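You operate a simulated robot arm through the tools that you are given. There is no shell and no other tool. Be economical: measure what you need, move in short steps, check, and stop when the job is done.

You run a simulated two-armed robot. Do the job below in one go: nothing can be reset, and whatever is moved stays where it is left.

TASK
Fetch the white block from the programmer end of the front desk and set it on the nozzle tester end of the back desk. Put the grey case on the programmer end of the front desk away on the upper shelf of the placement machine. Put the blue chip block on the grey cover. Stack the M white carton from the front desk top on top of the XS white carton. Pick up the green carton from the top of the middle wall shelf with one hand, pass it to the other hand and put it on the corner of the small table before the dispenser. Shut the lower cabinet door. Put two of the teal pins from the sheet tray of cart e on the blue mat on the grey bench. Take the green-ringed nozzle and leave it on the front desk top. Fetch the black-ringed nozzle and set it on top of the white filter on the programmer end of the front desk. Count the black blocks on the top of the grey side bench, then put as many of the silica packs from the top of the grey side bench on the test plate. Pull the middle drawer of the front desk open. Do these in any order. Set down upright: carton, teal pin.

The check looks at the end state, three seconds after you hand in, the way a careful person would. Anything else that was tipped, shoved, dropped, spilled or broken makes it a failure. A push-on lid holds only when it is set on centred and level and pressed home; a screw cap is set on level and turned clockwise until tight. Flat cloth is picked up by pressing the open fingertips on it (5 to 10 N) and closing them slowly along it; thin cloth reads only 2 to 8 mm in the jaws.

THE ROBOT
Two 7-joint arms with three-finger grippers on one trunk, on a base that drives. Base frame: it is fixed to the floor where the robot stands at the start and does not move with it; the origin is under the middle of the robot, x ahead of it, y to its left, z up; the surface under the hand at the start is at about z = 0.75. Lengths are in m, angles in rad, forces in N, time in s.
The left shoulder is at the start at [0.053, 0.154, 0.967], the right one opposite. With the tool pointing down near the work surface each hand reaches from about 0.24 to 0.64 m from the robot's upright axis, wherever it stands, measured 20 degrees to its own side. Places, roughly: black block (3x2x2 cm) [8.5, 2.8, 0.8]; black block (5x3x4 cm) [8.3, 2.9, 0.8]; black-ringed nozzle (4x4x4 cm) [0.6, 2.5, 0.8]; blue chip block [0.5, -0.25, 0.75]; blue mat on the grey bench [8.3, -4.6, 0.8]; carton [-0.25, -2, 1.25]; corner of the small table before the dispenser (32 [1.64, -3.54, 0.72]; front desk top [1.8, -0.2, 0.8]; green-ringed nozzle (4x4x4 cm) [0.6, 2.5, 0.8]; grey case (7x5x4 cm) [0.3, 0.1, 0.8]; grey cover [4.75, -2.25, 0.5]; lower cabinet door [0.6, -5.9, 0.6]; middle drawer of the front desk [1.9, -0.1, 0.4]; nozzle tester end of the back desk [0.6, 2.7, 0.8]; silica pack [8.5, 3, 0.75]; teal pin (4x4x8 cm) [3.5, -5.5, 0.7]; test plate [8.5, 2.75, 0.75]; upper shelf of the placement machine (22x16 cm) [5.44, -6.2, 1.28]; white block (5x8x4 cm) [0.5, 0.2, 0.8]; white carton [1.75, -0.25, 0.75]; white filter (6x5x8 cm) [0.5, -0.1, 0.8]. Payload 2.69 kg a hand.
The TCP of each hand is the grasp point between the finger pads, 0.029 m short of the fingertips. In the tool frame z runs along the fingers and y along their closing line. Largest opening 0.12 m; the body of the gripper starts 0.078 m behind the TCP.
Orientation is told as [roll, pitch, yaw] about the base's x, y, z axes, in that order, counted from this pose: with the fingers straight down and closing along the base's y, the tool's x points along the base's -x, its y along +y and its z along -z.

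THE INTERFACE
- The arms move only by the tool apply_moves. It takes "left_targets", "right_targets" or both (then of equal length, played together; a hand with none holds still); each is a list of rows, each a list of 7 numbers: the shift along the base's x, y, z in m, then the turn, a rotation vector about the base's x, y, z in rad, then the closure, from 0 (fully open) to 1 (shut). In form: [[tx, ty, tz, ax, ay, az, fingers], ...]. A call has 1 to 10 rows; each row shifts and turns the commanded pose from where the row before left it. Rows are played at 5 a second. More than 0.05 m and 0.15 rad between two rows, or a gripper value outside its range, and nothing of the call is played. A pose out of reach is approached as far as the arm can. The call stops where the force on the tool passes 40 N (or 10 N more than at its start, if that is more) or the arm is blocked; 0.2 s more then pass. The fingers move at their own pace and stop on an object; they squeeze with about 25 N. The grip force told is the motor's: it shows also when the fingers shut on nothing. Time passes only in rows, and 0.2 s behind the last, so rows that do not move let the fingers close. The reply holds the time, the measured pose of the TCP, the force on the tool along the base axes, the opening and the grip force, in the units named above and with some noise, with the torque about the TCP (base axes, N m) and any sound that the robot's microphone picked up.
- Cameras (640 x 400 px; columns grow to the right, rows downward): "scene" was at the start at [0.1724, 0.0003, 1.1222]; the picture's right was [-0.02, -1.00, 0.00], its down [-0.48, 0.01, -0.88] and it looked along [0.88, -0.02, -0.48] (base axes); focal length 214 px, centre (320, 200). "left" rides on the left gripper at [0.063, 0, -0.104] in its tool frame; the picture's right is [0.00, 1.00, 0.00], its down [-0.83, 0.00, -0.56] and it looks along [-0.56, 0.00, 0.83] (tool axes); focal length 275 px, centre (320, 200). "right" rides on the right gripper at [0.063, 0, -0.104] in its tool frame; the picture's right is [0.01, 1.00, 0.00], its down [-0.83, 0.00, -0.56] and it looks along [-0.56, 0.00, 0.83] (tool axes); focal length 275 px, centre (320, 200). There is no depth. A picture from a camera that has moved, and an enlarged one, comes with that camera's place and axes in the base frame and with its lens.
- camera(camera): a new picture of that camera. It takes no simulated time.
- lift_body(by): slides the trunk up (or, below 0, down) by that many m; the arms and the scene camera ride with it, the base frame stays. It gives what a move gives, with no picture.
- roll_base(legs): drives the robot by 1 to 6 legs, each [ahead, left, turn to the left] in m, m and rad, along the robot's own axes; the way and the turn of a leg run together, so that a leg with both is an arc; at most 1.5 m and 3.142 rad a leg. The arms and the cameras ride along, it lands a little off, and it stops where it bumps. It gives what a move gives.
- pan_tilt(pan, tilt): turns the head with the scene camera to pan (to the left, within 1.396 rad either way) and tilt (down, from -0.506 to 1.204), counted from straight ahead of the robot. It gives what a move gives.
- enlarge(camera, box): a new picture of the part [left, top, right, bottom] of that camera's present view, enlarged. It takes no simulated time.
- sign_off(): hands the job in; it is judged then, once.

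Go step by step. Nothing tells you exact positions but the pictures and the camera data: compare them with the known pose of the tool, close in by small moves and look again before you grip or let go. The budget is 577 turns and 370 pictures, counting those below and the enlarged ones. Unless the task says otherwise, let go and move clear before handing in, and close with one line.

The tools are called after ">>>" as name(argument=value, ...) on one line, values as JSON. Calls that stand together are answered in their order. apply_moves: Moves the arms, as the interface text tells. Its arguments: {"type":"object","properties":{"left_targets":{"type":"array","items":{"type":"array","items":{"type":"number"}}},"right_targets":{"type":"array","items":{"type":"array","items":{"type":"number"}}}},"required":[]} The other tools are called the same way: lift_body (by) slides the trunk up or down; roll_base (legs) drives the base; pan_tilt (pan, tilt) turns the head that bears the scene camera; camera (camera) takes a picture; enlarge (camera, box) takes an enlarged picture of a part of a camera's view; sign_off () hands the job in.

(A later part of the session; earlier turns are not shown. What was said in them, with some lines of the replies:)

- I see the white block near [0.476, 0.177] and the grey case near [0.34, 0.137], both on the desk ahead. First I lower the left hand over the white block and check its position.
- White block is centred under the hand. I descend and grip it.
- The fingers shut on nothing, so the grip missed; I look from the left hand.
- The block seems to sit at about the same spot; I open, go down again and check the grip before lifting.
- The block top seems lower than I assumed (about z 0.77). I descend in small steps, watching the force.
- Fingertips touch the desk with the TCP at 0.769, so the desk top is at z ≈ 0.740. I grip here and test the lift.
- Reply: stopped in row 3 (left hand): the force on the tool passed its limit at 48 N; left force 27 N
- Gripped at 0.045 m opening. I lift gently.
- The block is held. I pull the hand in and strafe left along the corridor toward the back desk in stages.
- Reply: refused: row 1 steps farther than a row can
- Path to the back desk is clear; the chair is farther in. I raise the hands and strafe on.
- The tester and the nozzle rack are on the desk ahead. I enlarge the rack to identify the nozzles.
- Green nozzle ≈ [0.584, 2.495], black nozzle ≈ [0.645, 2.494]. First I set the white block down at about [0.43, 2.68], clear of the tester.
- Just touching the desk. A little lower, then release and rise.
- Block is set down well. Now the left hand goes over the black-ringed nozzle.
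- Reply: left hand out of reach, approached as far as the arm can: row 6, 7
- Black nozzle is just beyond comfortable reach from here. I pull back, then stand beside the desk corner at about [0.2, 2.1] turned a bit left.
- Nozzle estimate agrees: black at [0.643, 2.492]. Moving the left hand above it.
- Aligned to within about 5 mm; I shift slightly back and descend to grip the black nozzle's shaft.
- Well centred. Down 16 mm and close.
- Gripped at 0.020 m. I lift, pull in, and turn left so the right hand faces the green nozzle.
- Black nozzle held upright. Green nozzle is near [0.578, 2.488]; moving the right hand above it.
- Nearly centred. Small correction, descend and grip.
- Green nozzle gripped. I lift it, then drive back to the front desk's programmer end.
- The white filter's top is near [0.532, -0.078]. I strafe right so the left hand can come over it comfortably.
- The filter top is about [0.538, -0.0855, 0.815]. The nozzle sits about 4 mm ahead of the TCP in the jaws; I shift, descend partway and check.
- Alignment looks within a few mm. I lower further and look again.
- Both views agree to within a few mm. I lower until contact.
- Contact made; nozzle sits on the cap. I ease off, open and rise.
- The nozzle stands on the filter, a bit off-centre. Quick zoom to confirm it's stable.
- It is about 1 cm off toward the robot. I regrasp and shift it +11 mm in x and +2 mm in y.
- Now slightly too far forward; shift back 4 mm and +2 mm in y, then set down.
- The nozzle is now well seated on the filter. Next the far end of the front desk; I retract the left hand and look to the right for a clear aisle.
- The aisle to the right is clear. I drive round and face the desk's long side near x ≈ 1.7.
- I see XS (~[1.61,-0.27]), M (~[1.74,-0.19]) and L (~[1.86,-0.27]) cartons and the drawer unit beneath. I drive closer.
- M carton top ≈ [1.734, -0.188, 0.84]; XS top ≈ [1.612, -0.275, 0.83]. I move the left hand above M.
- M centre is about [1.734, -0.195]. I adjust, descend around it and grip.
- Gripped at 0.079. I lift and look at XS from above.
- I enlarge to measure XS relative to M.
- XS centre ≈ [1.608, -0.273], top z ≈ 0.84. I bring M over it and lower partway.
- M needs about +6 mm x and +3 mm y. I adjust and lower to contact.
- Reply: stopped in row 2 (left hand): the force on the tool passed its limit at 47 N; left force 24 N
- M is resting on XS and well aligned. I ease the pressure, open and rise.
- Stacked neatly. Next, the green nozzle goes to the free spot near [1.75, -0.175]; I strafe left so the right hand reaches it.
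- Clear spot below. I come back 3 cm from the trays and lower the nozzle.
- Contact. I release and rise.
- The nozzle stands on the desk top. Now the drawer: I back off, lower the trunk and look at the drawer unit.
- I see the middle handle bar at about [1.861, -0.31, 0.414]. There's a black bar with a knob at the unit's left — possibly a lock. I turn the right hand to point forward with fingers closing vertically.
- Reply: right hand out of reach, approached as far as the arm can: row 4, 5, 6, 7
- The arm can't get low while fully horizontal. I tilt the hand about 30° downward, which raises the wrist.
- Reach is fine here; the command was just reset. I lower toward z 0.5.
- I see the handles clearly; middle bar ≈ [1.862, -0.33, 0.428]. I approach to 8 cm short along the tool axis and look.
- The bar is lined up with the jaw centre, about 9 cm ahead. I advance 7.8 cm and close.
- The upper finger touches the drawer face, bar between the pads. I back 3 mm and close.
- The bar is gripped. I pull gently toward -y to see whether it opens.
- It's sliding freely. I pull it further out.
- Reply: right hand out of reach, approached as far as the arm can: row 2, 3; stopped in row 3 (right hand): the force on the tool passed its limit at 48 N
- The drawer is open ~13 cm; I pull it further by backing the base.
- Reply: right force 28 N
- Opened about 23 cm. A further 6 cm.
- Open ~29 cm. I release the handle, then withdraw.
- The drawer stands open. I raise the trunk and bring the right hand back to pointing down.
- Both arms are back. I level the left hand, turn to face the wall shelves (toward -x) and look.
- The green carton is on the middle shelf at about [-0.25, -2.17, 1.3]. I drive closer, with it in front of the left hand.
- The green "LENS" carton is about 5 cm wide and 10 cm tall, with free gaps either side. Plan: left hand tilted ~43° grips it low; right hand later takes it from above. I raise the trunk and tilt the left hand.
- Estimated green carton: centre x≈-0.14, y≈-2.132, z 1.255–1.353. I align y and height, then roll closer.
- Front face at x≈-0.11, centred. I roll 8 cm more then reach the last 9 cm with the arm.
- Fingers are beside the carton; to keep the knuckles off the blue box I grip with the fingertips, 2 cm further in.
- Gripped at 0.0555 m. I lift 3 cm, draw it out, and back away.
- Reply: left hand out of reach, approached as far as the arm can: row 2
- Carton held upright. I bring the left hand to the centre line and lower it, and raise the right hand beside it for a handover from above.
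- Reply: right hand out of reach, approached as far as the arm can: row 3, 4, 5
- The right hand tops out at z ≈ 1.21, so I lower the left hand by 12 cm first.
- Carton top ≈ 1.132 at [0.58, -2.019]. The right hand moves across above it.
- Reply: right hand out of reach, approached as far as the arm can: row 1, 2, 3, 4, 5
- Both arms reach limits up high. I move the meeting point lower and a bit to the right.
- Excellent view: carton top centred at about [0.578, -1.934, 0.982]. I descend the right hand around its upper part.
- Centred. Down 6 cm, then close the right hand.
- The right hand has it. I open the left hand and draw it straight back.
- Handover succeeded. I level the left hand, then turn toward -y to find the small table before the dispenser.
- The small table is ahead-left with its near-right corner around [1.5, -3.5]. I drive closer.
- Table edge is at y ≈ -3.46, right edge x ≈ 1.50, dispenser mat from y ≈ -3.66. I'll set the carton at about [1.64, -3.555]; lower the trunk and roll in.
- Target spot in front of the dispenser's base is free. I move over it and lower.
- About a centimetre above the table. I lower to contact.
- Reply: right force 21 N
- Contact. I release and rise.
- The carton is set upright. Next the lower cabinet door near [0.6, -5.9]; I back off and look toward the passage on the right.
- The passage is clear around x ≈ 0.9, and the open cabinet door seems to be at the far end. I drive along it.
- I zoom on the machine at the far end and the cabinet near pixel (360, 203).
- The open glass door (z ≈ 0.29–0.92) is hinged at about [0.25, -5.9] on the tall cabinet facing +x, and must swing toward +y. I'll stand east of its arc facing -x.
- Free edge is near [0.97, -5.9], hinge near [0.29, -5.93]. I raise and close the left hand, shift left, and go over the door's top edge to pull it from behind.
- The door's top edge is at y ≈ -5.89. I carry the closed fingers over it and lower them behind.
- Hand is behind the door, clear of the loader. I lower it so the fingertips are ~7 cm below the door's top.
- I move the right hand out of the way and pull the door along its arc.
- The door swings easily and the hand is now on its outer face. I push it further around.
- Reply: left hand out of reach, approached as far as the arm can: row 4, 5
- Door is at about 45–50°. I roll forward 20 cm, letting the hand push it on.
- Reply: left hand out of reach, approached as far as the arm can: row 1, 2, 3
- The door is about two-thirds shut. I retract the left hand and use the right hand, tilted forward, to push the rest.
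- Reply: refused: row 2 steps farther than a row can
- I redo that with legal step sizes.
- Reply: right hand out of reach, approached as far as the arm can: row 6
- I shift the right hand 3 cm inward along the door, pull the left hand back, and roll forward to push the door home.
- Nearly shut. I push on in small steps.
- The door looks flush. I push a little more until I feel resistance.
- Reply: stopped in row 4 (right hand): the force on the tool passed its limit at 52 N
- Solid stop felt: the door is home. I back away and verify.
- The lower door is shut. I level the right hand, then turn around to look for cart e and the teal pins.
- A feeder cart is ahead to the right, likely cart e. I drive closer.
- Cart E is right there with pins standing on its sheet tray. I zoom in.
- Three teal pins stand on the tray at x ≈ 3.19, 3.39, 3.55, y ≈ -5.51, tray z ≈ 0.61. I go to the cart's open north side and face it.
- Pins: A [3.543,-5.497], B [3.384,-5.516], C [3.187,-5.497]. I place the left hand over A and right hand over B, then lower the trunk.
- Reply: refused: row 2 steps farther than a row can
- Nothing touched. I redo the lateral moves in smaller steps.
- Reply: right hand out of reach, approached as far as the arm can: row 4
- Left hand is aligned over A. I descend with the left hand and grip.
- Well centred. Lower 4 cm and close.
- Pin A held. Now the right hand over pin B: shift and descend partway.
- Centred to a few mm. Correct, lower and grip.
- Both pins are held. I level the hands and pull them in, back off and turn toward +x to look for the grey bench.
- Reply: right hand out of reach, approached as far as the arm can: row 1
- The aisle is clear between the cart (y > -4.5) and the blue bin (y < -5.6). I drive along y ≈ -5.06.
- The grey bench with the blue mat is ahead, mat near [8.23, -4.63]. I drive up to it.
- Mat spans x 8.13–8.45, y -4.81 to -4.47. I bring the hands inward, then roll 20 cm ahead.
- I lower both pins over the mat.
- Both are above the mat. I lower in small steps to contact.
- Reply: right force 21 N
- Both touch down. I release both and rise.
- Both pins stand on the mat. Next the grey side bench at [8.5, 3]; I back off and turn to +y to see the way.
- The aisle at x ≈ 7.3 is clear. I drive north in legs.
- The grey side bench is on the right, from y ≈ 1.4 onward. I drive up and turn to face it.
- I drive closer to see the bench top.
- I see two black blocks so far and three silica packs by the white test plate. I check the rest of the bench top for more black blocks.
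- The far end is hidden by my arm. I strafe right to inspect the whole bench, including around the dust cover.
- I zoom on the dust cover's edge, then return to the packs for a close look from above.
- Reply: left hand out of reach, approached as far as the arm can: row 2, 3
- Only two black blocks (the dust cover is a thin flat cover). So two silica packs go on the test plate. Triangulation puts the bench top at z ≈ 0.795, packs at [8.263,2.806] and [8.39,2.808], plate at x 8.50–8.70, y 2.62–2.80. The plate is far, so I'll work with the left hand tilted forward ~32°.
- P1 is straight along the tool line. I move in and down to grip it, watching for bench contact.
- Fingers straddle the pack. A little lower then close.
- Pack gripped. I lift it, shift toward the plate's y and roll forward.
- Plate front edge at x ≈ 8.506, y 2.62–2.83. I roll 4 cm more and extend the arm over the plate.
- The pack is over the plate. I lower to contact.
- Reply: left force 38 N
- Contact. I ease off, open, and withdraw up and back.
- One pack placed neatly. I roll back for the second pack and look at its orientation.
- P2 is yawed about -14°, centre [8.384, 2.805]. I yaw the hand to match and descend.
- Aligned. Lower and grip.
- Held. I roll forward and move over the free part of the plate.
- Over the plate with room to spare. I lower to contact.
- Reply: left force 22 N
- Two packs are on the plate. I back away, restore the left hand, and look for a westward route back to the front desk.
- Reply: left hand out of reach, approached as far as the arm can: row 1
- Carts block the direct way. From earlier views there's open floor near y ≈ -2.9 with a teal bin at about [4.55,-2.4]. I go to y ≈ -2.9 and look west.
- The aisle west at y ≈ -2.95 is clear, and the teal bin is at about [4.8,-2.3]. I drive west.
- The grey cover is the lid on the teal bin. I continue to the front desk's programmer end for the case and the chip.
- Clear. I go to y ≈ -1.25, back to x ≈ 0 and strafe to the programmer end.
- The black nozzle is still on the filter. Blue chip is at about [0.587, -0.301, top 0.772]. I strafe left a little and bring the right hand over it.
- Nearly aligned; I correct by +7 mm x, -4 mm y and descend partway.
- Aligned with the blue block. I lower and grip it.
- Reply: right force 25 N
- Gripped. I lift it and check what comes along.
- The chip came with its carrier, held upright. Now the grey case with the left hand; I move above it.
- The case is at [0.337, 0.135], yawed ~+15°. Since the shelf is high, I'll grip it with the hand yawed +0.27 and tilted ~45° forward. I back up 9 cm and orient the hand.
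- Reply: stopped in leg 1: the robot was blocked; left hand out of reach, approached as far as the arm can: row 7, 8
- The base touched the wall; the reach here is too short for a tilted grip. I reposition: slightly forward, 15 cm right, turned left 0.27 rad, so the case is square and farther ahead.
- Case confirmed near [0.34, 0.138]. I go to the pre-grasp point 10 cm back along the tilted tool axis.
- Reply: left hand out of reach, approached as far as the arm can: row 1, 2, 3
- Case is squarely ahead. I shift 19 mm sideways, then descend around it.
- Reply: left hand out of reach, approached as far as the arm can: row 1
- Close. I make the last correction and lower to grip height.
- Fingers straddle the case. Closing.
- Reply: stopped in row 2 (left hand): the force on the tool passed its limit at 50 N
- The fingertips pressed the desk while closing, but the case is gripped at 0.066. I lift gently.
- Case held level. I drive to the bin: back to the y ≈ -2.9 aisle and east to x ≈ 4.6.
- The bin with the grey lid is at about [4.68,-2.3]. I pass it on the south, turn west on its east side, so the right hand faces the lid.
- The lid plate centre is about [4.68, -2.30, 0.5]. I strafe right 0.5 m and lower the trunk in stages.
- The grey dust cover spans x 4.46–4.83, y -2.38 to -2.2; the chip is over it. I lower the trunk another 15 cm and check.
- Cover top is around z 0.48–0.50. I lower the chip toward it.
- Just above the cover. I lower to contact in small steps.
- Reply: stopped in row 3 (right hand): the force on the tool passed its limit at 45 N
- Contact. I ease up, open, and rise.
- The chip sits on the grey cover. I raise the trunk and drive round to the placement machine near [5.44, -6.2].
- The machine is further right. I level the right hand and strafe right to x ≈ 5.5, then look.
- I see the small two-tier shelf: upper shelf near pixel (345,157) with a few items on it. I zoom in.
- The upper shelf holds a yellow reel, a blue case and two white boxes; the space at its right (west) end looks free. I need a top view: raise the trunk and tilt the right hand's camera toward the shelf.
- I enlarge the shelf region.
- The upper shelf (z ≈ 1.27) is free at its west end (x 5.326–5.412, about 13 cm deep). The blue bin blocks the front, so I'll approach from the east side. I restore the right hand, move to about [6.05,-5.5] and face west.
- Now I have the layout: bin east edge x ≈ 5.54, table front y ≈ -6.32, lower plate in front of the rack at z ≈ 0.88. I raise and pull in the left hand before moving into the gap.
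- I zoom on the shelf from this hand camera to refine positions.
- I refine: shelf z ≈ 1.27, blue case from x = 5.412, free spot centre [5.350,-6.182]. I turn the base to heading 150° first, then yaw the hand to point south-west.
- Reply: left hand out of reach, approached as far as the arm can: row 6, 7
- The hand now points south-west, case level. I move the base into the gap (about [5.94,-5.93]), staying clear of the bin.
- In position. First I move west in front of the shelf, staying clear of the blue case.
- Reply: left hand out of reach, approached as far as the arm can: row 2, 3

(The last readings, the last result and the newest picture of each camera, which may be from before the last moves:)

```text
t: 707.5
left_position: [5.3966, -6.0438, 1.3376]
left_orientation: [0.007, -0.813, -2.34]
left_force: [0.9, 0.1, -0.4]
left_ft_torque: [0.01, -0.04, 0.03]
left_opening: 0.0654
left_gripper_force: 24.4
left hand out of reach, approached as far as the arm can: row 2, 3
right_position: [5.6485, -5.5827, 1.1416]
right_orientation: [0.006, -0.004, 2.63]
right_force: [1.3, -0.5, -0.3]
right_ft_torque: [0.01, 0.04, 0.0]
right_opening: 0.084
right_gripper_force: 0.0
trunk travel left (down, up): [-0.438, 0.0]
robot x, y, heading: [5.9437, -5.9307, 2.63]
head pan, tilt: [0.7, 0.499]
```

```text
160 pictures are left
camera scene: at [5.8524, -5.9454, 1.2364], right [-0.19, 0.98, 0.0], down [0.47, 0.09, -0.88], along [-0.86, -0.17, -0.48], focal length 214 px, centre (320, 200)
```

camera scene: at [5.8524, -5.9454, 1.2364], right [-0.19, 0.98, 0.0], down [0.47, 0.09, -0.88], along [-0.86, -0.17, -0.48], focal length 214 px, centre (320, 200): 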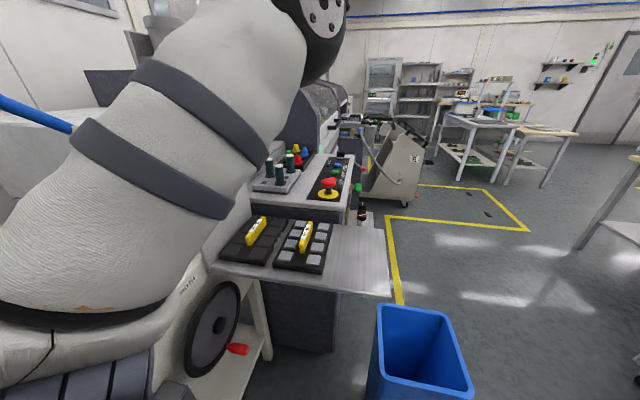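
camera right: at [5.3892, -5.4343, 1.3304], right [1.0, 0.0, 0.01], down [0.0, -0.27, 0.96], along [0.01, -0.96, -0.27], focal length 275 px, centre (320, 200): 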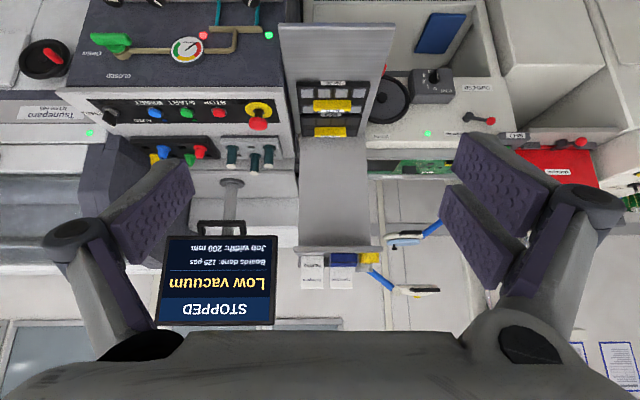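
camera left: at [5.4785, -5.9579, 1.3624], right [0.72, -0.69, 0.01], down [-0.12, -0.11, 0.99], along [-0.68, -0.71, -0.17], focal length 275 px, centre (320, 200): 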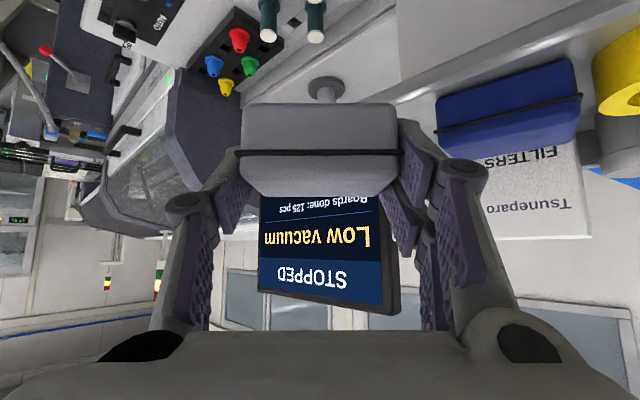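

The arm is at its limit; turning the base about 19° right brings the shoulder closer. I do that with a small shift, then re-yaw the hand.

>>> roll_base(legs=[[0, 0, -0.33], [-0.016, 0.035, 0]])

>>> apply_moves(left_targets=[[0, 0, 0, 0, 0, 0.11, 1], [0, 0, 0, 0, 0, 0.11, 1], [0, 0, 0, 0, 0, 0.11, 1], [-0.01, -0.04, 0, 0, 0, 0, 1], [-0.01, -0.04, 0, 0, 0, 0, 1], [0, -0.04, 0, 0, 0, 0, 1]])

>>> camera(camera="left")

```text
t: 709.5
left_position: [5.3728, -5.8936, 1.3345]
left_orientation: [0.008, -0.812, -2.674]
left_force: [0.3, -0.3, -1.4]
left_ft_torque: [0.04, -0.04, -0.05]
left_opening: 0.0656
left_gripper_force: 24.9
right_position: [5.7621, -5.5392, 1.1408]
right_orientation: [0.007, -0.002, 2.295]
right_force: [-0.8, 0.6, 0.3]
right_ft_torque: [-0.03, -0.02, 0.01]
right_opening: 0.084
right_gripper_force: 0.1
trunk travel left (down, up): [-0.438, 0.0]
robot x, y, heading: [5.9279, -5.9672, 2.301]
head pan, tilt: [0.7, 0.499]
```

```text
t: 710.9
left_position: [5.3525, -6.0282, 1.3012]
left_orientation: [0.006, -0.811, -2.396]
left_force: [-0.1, -0.9, -0.4]
left_ft_torque: [0.02, -0.03, -0.03]
left_opening: 0.0652
left_gripper_force: 24.8
left hand out of reach, approached as far as the arm can: row 1, 2, 3
right_position: [5.7634, -5.5396, 1.1424]
right_orientation: [0.007, -0.001, 2.293]
right_force: [-0.7, 0.0, 0.4]
right_ft_torque: [0.03, 0.0, 0.04]
right_opening: 0.0843
right_gripper_force: 0.0
trunk travel left (down, up): [-0.438, 0.0]
robot x, y, heading: [5.9239, -5.9655, 2.295]
head pan, tilt: [0.7, 0.499]
```

```text
159 pictures are left
camera left: at [5.4391, -5.9481, 1.3279], right [0.68, -0.73, 0.01], down [-0.13, -0.11, 0.99], along [-0.72, -0.67, -0.17], focal length 275 px, centre (320, 200)
```

left: 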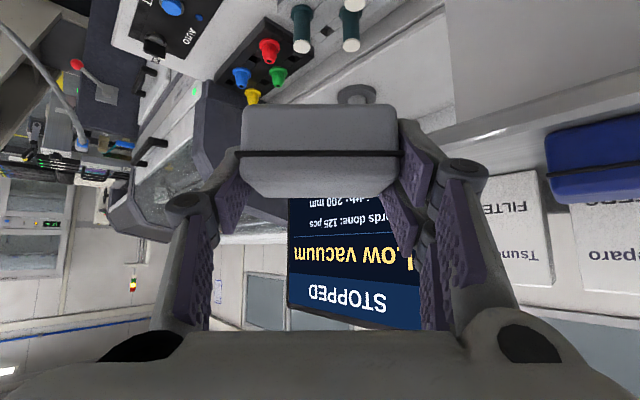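

Height dropped a bit; I raise back to ~1.335 before going over the shelf.

>>> apply_moves(left_targets=[[0, 0, 0.015, 0, 0, 0, 1], [0, 0, 0.015, 0, 0, 0, 1], [0, 0, 0.01, 0, 0, 0.05, 1]])

```text
t: 711.7
left_position: [5.3511, -6.0278, 1.3399]
left_orientation: [0.011, -0.811, -2.351]
left_force: [-0.9, -0.1, -0.7]
left_ft_torque: [-0.02, 0.0, 0.02]
left_opening: 0.0652
left_gripper_force: 24.9
right_position: [5.7621, -5.5379, 1.1407]
right_orientation: [0.005, -0.001, 2.293]
right_force: [0.3, -0.3, 0.0]
right_ft_torque: [0.02, -0.02, -0.02]
right_opening: 0.0843
right_gripper_force: 0.0
trunk travel left (down, up): [-0.438, 0.0]
robot x, y, heading: [5.9273, -5.9618, 2.299]
head pan, tilt: [0.7, 0.499]
```

Reached 1.340. Now I move south over the free end of the shelf in small steps.

>>> apply_moves(left_targets=[[0, -0.03, 0, 0, 0, 0, 1], [0, -0.03, 0, 0, 0, 0, 1], [0, -0.03, 0, 0, 0, 0, 1]])

>>> camera(camera="left")

>>> pan_tilt(pan=1.1, tilt=0.0)

>>> camera(camera="scene")

```text
t: 712.5
left_position: [5.3513, -6.1193, 1.3419]
left_orientation: [0.006, -0.811, -2.35]
left_force: [0.4, 0.0, -1.1]
left_ft_torque: [0.0, 0.0, -0.03]
left_opening: 0.0653
left_gripper_force: 25.0
right_position: [5.7623, -5.5382, 1.14]
right_orientation: [0.005, 0.0, 2.296]
right_force: [-0.3, 0.1, -0.3]
right_ft_torque: [0.0, -0.01, 0.0]
right_opening: 0.0839
right_gripper_force: 0.1
trunk travel left (down, up): [-0.438, 0.0]
robot x, y, heading: [5.9255, -5.963, 2.296]
head pan, tilt: [0.7, 0.499]
```

```text
158 pictures are left
camera left: at [5.4345, -6.0335, 1.3678], right [0.71, -0.7, 0.01], down [-0.12, -0.11, 0.99], along [-0.69, -0.7, -0.17], focal length 275 px, centre (320, 200)
```

left: 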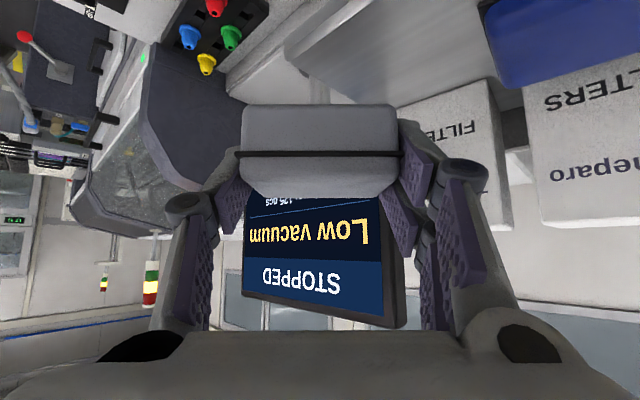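

```text
t: 713.4
left_position: [5.3522, -6.1176, 1.3421]
left_orientation: [0.007, -0.813, -2.349]
left_force: [-1.0, 0.2, -1.1]
left_ft_torque: [-0.01, -0.01, 0.02]
left_opening: 0.0654
left_gripper_force: 24.4
right_position: [5.7628, -5.5386, 1.1408]
right_orientation: [0.006, -0.002, 2.294]
right_force: [0.6, 0.4, -0.6]
right_ft_torque: [-0.01, -0.01, -0.02]
right_opening: 0.084
right_gripper_force: 0.1
trunk travel left (down, up): [-0.438, 0.0]
robot x, y, heading: [5.928, -5.9694, 2.294]
head pan, tilt: [1.1, 0.0]
```

```text
157 pictures are left
camera scene: at [5.839, -5.9848, 1.2822], right [-0.25, 0.97, 0.0], down [0.0, 0.0, -1.0], along [-0.97, -0.25, 0.0], focal length 214 px, centre (320, 200)
```

scene: 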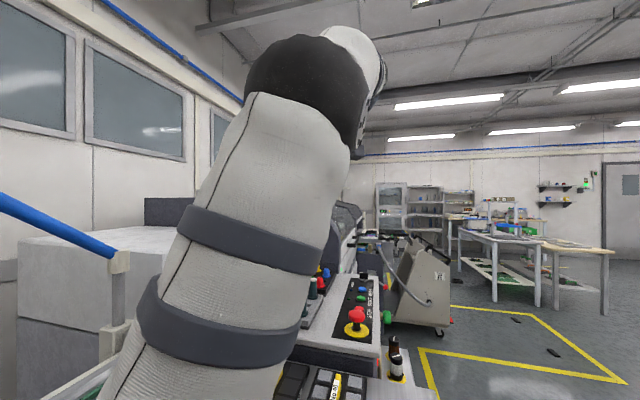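

Refined: blue case corner [5.412,-6.153], filter box front y ≈ -6.207. So the target is [5.350,-6.155]. I move there and lower gently.

>>> apply_moves(left_targets=[[-0.002, -0.02, 0, 0, 0, 0, 1], [0, -0.016, 0, 0, 0, 0, 1], [0, 0, -0.008, 0, 0, 0, 1], [0, 0, -0.005, 0, 0, 0, 1]])

>>> camera(camera="left")

```text
t: 714.4
left_position: [5.3502, -6.1528, 1.3286]
left_orientation: [0.009, -0.813, -2.35]
left_force: [-0.3, -0.3, -1.3]
left_ft_torque: [0.03, -0.03, 0.02]
left_opening: 0.0652
left_gripper_force: 25.2
right_position: [5.7632, -5.5389, 1.1405]
right_orientation: [0.007, -0.001, 2.295]
right_force: [0.5, -0.4, -0.2]
right_ft_torque: [-0.02, 0.03, 0.01]
right_opening: 0.084
right_gripper_force: 0.0
trunk travel left (down, up): [-0.438, 0.0]
robot x, y, heading: [5.9282, -5.9619, 2.299]
head pan, tilt: [1.1, 0.0]
```

```text
156 pictures are left
camera left: at [5.4313, -6.0685, 1.3544], right [0.71, -0.7, 0.01], down [-0.12, -0.11, 0.99], along [-0.69, -0.7, -0.17], focal length 275 px, centre (320, 200)
```

left: 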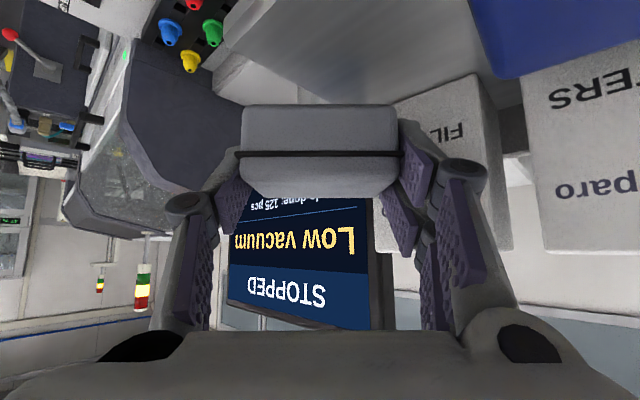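

Aligned over the free area. I lower to contact.

>>> apply_moves(left_targets=[[0, 0, -0.005, 0, 0, 0, 1], [0, 0, -0.004, 0, 0, 0, 1], [0, 0, -0.003, 0, 0, 0, 1]])

```text
t: 715.2
left_position: [5.3487, -6.153, 1.3166]
left_orientation: [0.007, -0.812, -2.349]
left_force: [0.1, -0.1, -0.6]
left_ft_torque: [0.01, -0.02, 0.02]
left_opening: 0.0654
left_gripper_force: 24.6
right_position: [5.7639, -5.5393, 1.1411]
right_orientation: [0.008, -0.004, 2.294]
right_force: [-0.2, -0.2, -0.1]
right_ft_torque: [-0.03, 0.02, 0.0]
right_opening: 0.0839
right_gripper_force: 0.1
trunk travel left (down, up): [-0.438, 0.0]
robot x, y, heading: [5.9248, -5.9666, 2.304]
head pan, tilt: [1.1, 0.0]
```

>>> apply_moves(left_targets=[[0, 0, -0.003, 0, 0, 0, 1], [0, 0, -0.003, 0, 0, 0, 1], [0, 0, -0.003, 0, 0, 0, 1], [0, 0, -0.003, 0, 0, 0, 1]])

>>> camera(camera="left")

```text
t: 716.2
left_position: [5.3489, -6.1528, 1.305]
left_orientation: [0.008, -0.814, -2.35]
left_force: [0.4, -0.2, -0.8]
left_ft_torque: [0.01, -0.01, 0.05]
left_opening: 0.0655
left_gripper_force: 24.7
right_position: [5.7631, -5.5399, 1.14]
right_orientation: [0.006, -0.002, 2.296]
right_force: [0.5, 1.3, 0.3]
right_ft_torque: [-0.03, 0.03, 0.02]
right_opening: 0.0842
right_gripper_force: 0.1
trunk travel left (down, up): [-0.438, 0.0]
robot x, y, heading: [5.9268, -5.9655, 2.298]
head pan, tilt: [1.1, 0.0]
```

```text
155 pictures are left
camera left: at [5.431, -6.0681, 1.3303], right [0.71, -0.7, 0.01], down [-0.12, -0.11, 0.99], along [-0.69, -0.71, -0.17], focal length 275 px, centre (320, 200)
```

left: 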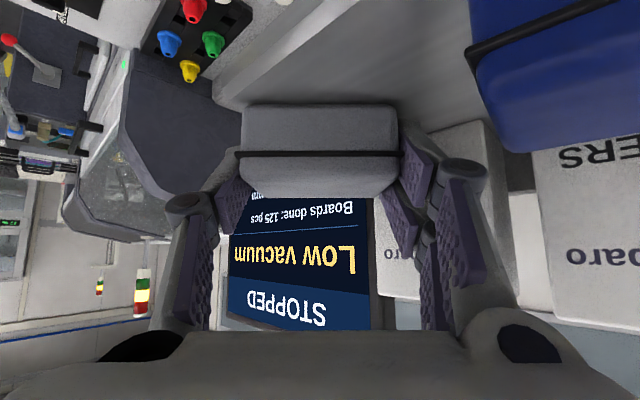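

No contact yet. I keep lowering in small steps.

>>> apply_moves(left_targets=[[0, 0, -0.003, 0, 0, 0, 1], [0, 0, -0.003, 0, 0, 0, 1], [0, 0, -0.003, 0, 0, 0, 1], [0, 0, -0.002, 0, 0, 0, 1]])

```text
t: 717.0
left_position: [5.3503, -6.1529, 1.304]
left_orientation: [-0.002, -0.833, -2.346]
left_force: [1.9, -0.9, 9.4]
left_ft_torque: [0.16, -0.09, 0.01]
left_opening: 0.0655
left_gripper_force: 24.9
right_position: [5.7642, -5.5396, 1.1402]
right_orientation: [0.009, -0.001, 2.296]
right_force: [0.1, -0.1, 0.0]
right_ft_torque: [-0.01, -0.03, -0.03]
right_opening: 0.0841
right_gripper_force: 0.0
trunk travel left (down, up): [-0.438, 0.0]
robot x, y, heading: [5.9294, -5.9642, 2.299]
head pan, tilt: [1.1, 0.0]
stopped in row 4 (left hand): the force on the tool passed its limit at 44 N (the readings are from after the stop); the commanded pose is now the measured one
```

Contact. I open a little and withdraw along the tool axis.

>>> apply_moves(left_targets=[[0, 0, 0, 0, 0, 0, 0.38], [0, 0, 0, 0, 0, 0, 0.32], [0, 0, 0, 0, 0, 0, 0.32], [0.007, 0.007, 0.01, 0, 0, 0, 0.32], [0.014, 0.014, 0.018, 0, 0, 0, 0.32], [0.018, 0.018, 0.02, 0, 0, 0, 0.32], [0.018, 0.02, 0.018, 0, 0, 0, 0.32]])

>>> camera(camera="left")

```text
t: 718.6
left_position: [5.4063, -6.0933, 1.3675]
left_orientation: [0.002, -0.83, -2.35]
left_force: [-1.8, -0.4, 0.0]
left_ft_torque: [0.02, -0.01, 0.0]
left_opening: 0.0817
left_gripper_force: 0.1
right_position: [5.7627, -5.538, 1.1404]
right_orientation: [0.007, -0.001, 2.296]
right_force: [0.1, 0.1, 0.1]
right_ft_torque: [0.03, 0.01, 0.06]
right_opening: 0.0839
right_gripper_force: 0.1
trunk travel left (down, up): [-0.438, 0.0]
robot x, y, heading: [5.9259, -5.9673, 2.297]
head pan, tilt: [1.1, 0.0]
```

```text
154 pictures are left
camera left: at [5.4886, -6.0081, 1.3912], right [0.71, -0.7, 0.0], down [-0.11, -0.1, 0.99], along [-0.7, -0.7, -0.15], focal length 275 px, centre (320, 200)
```

left: 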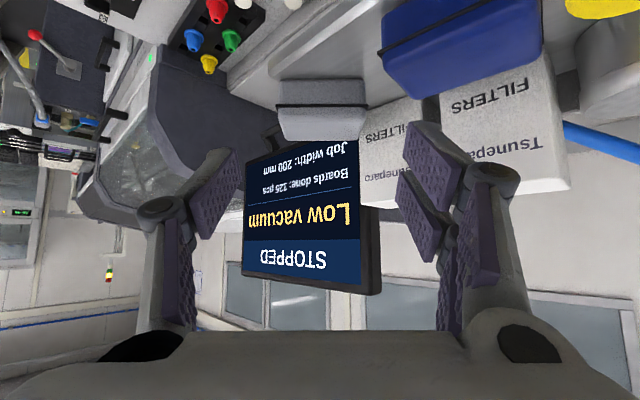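

The case stays on the shelf. I zoom to verify it's well supported, then back away.

>>> enlarge(camera="left", box=[210, 0, 430, 170])

```text
2.35 times, centred on (320, 85) of left
camera zoom: at [5.4886, -6.0081, 1.3912], right [0.71, -0.7, 0.0], down [-0.11, -0.1, 0.99], along [-0.7, -0.7, -0.15], focal length 648 px, centre (320, 471)
```

zoom: 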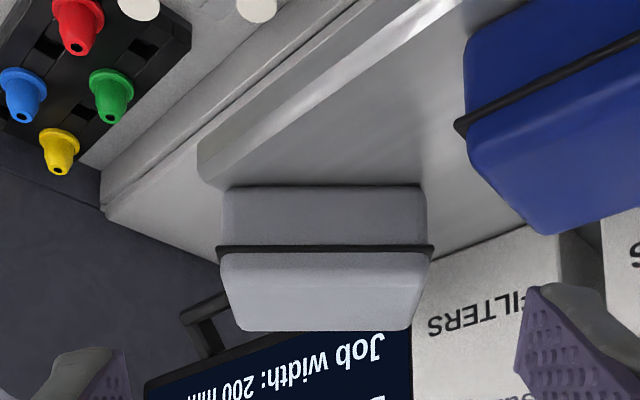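

It's level and supported with its centre well inside the shelf. I withdraw north-east and check from a distance.

>>> apply_moves(left_targets=[[0.02, 0.04, 0, 0, 0, 0, 0.32], [0.02, 0.04, 0, 0, 0, 0, 0.32], [0.02, 0.04, 0, 0, 0, 0, 0.32]])

>>> roll_base(legs=[[0.27, -0.374, 0]])

>>> pan_tilt(pan=1.3, tilt=0.1)

>>> camera(camera="scene")

>>> camera(camera="left")

```text
t: 719.4
left_position: [5.4645, -5.9736, 1.3649]
left_orientation: [0.002, -0.829, -2.349]
left_force: [0.0, 0.6, -0.1]
left_ft_torque: [0.0, -0.02, 0.04]
left_opening: 0.0816
left_gripper_force: 0.1
right_position: [5.7622, -5.5386, 1.1395]
right_orientation: [0.007, 0.0, 2.294]
right_force: [-0.1, 0.6, -0.4]
right_ft_torque: [-0.03, -0.03, 0.02]
right_opening: 0.0842
right_gripper_force: 0.1
trunk travel left (down, up): [-0.438, 0.0]
robot x, y, heading: [5.9246, -5.9653, 2.301]
head pan, tilt: [1.1, 0.0]
```

```text
t: 722.8
left_position: [5.5632, -5.5296, 1.3662]
left_orientation: [0.0, -0.827, -2.345]
left_force: [-0.8, -0.3, -0.5]
left_ft_torque: [0.0, 0.01, 0.01]
left_opening: 0.0813
left_gripper_force: 0.0
right_position: [5.8608, -5.0937, 1.1408]
right_orientation: [0.007, -0.002, 2.296]
right_force: [0.5, -0.3, 0.6]
right_ft_torque: [0.04, 0.0, 0.01]
right_opening: 0.084
right_gripper_force: 0.0
trunk travel left (down, up): [-0.438, 0.0]
robot x, y, heading: [6.0266, -5.5218, 2.301]
head pan, tilt: [1.1, 0.0]
```

```text
t: 723.5
left_position: [5.5626, -5.5322, 1.3666]
left_orientation: [0.0, -0.829, -2.344]
left_force: [-0.1, -1.2, 0.6]
left_ft_torque: [0.01, -0.01, 0.01]
left_opening: 0.0815
left_gripper_force: 0.1
right_position: [5.8605, -5.0954, 1.1423]
right_orientation: [0.007, -0.003, 2.297]
right_force: [0.8, -0.6, -0.3]
right_ft_torque: [0.01, 0.0, -0.03]
right_opening: 0.0839
right_gripper_force: 0.1
trunk travel left (down, up): [-0.438, 0.0]
robot x, y, heading: [6.0229, -5.5179, 2.297]
head pan, tilt: [1.3, 0.099]
```

```text
152 pictures are left
camera scene: at [5.9423, -5.5574, 1.2733], right [-0.44, 0.9, 0.0], down [0.09, 0.04, -1.0], along [-0.89, -0.44, -0.1], focal length 214 px, centre (320, 200)
```

scene: 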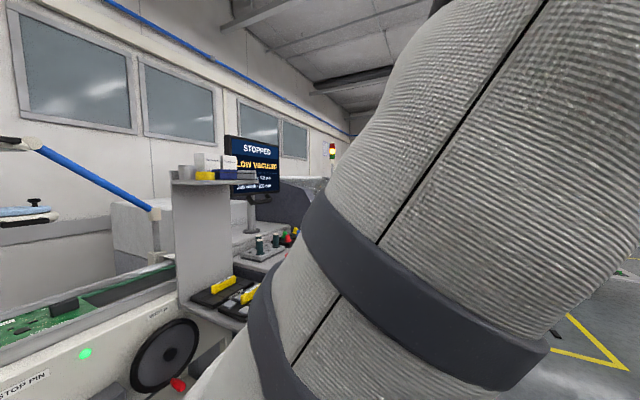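

```text
151 pictures are left
camera left: at [5.6461, -5.4459, 1.3903], right [0.71, -0.7, 0.0], down [-0.11, -0.11, 0.99], along [-0.69, -0.7, -0.15], focal length 275 px, centre (320, 200)
```

left: 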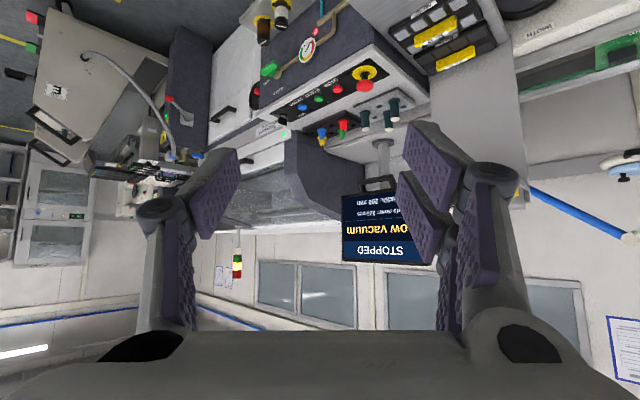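

I enlarge the shelf in the scene view for a final check.

>>> enlarge(camera="scene", box=[160, 130, 290, 210])

```text
4.92 times, centred on (225, 170) of scene
camera zoom: at [5.9423, -5.5574, 1.2733], right [-0.44, 0.9, 0.0], down [0.09, 0.04, -1.0], along [-0.89, -0.44, -0.1], focal length 1056 px, centre (788, 348)
```

zoom: 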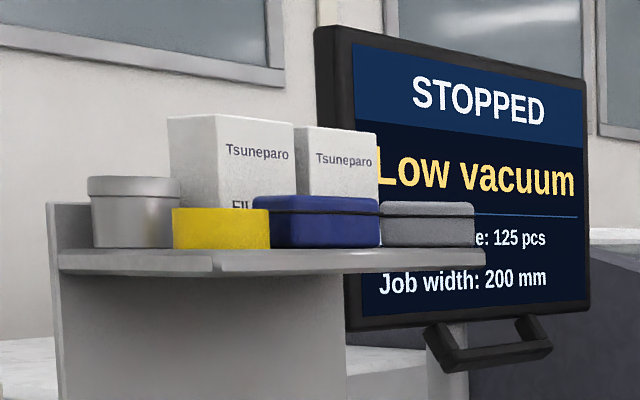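

Everything is in place and both hands are empty and clear, so I hand in.

>>> sign_off()

```text
The job is handed in.
```

All eleven jobs are done and handed in: I counted two black blocks, so two silica packs are on the test plate, and nothing I saw was tipped or dropped, though the base bumped the wall once while backing up at the front desk.
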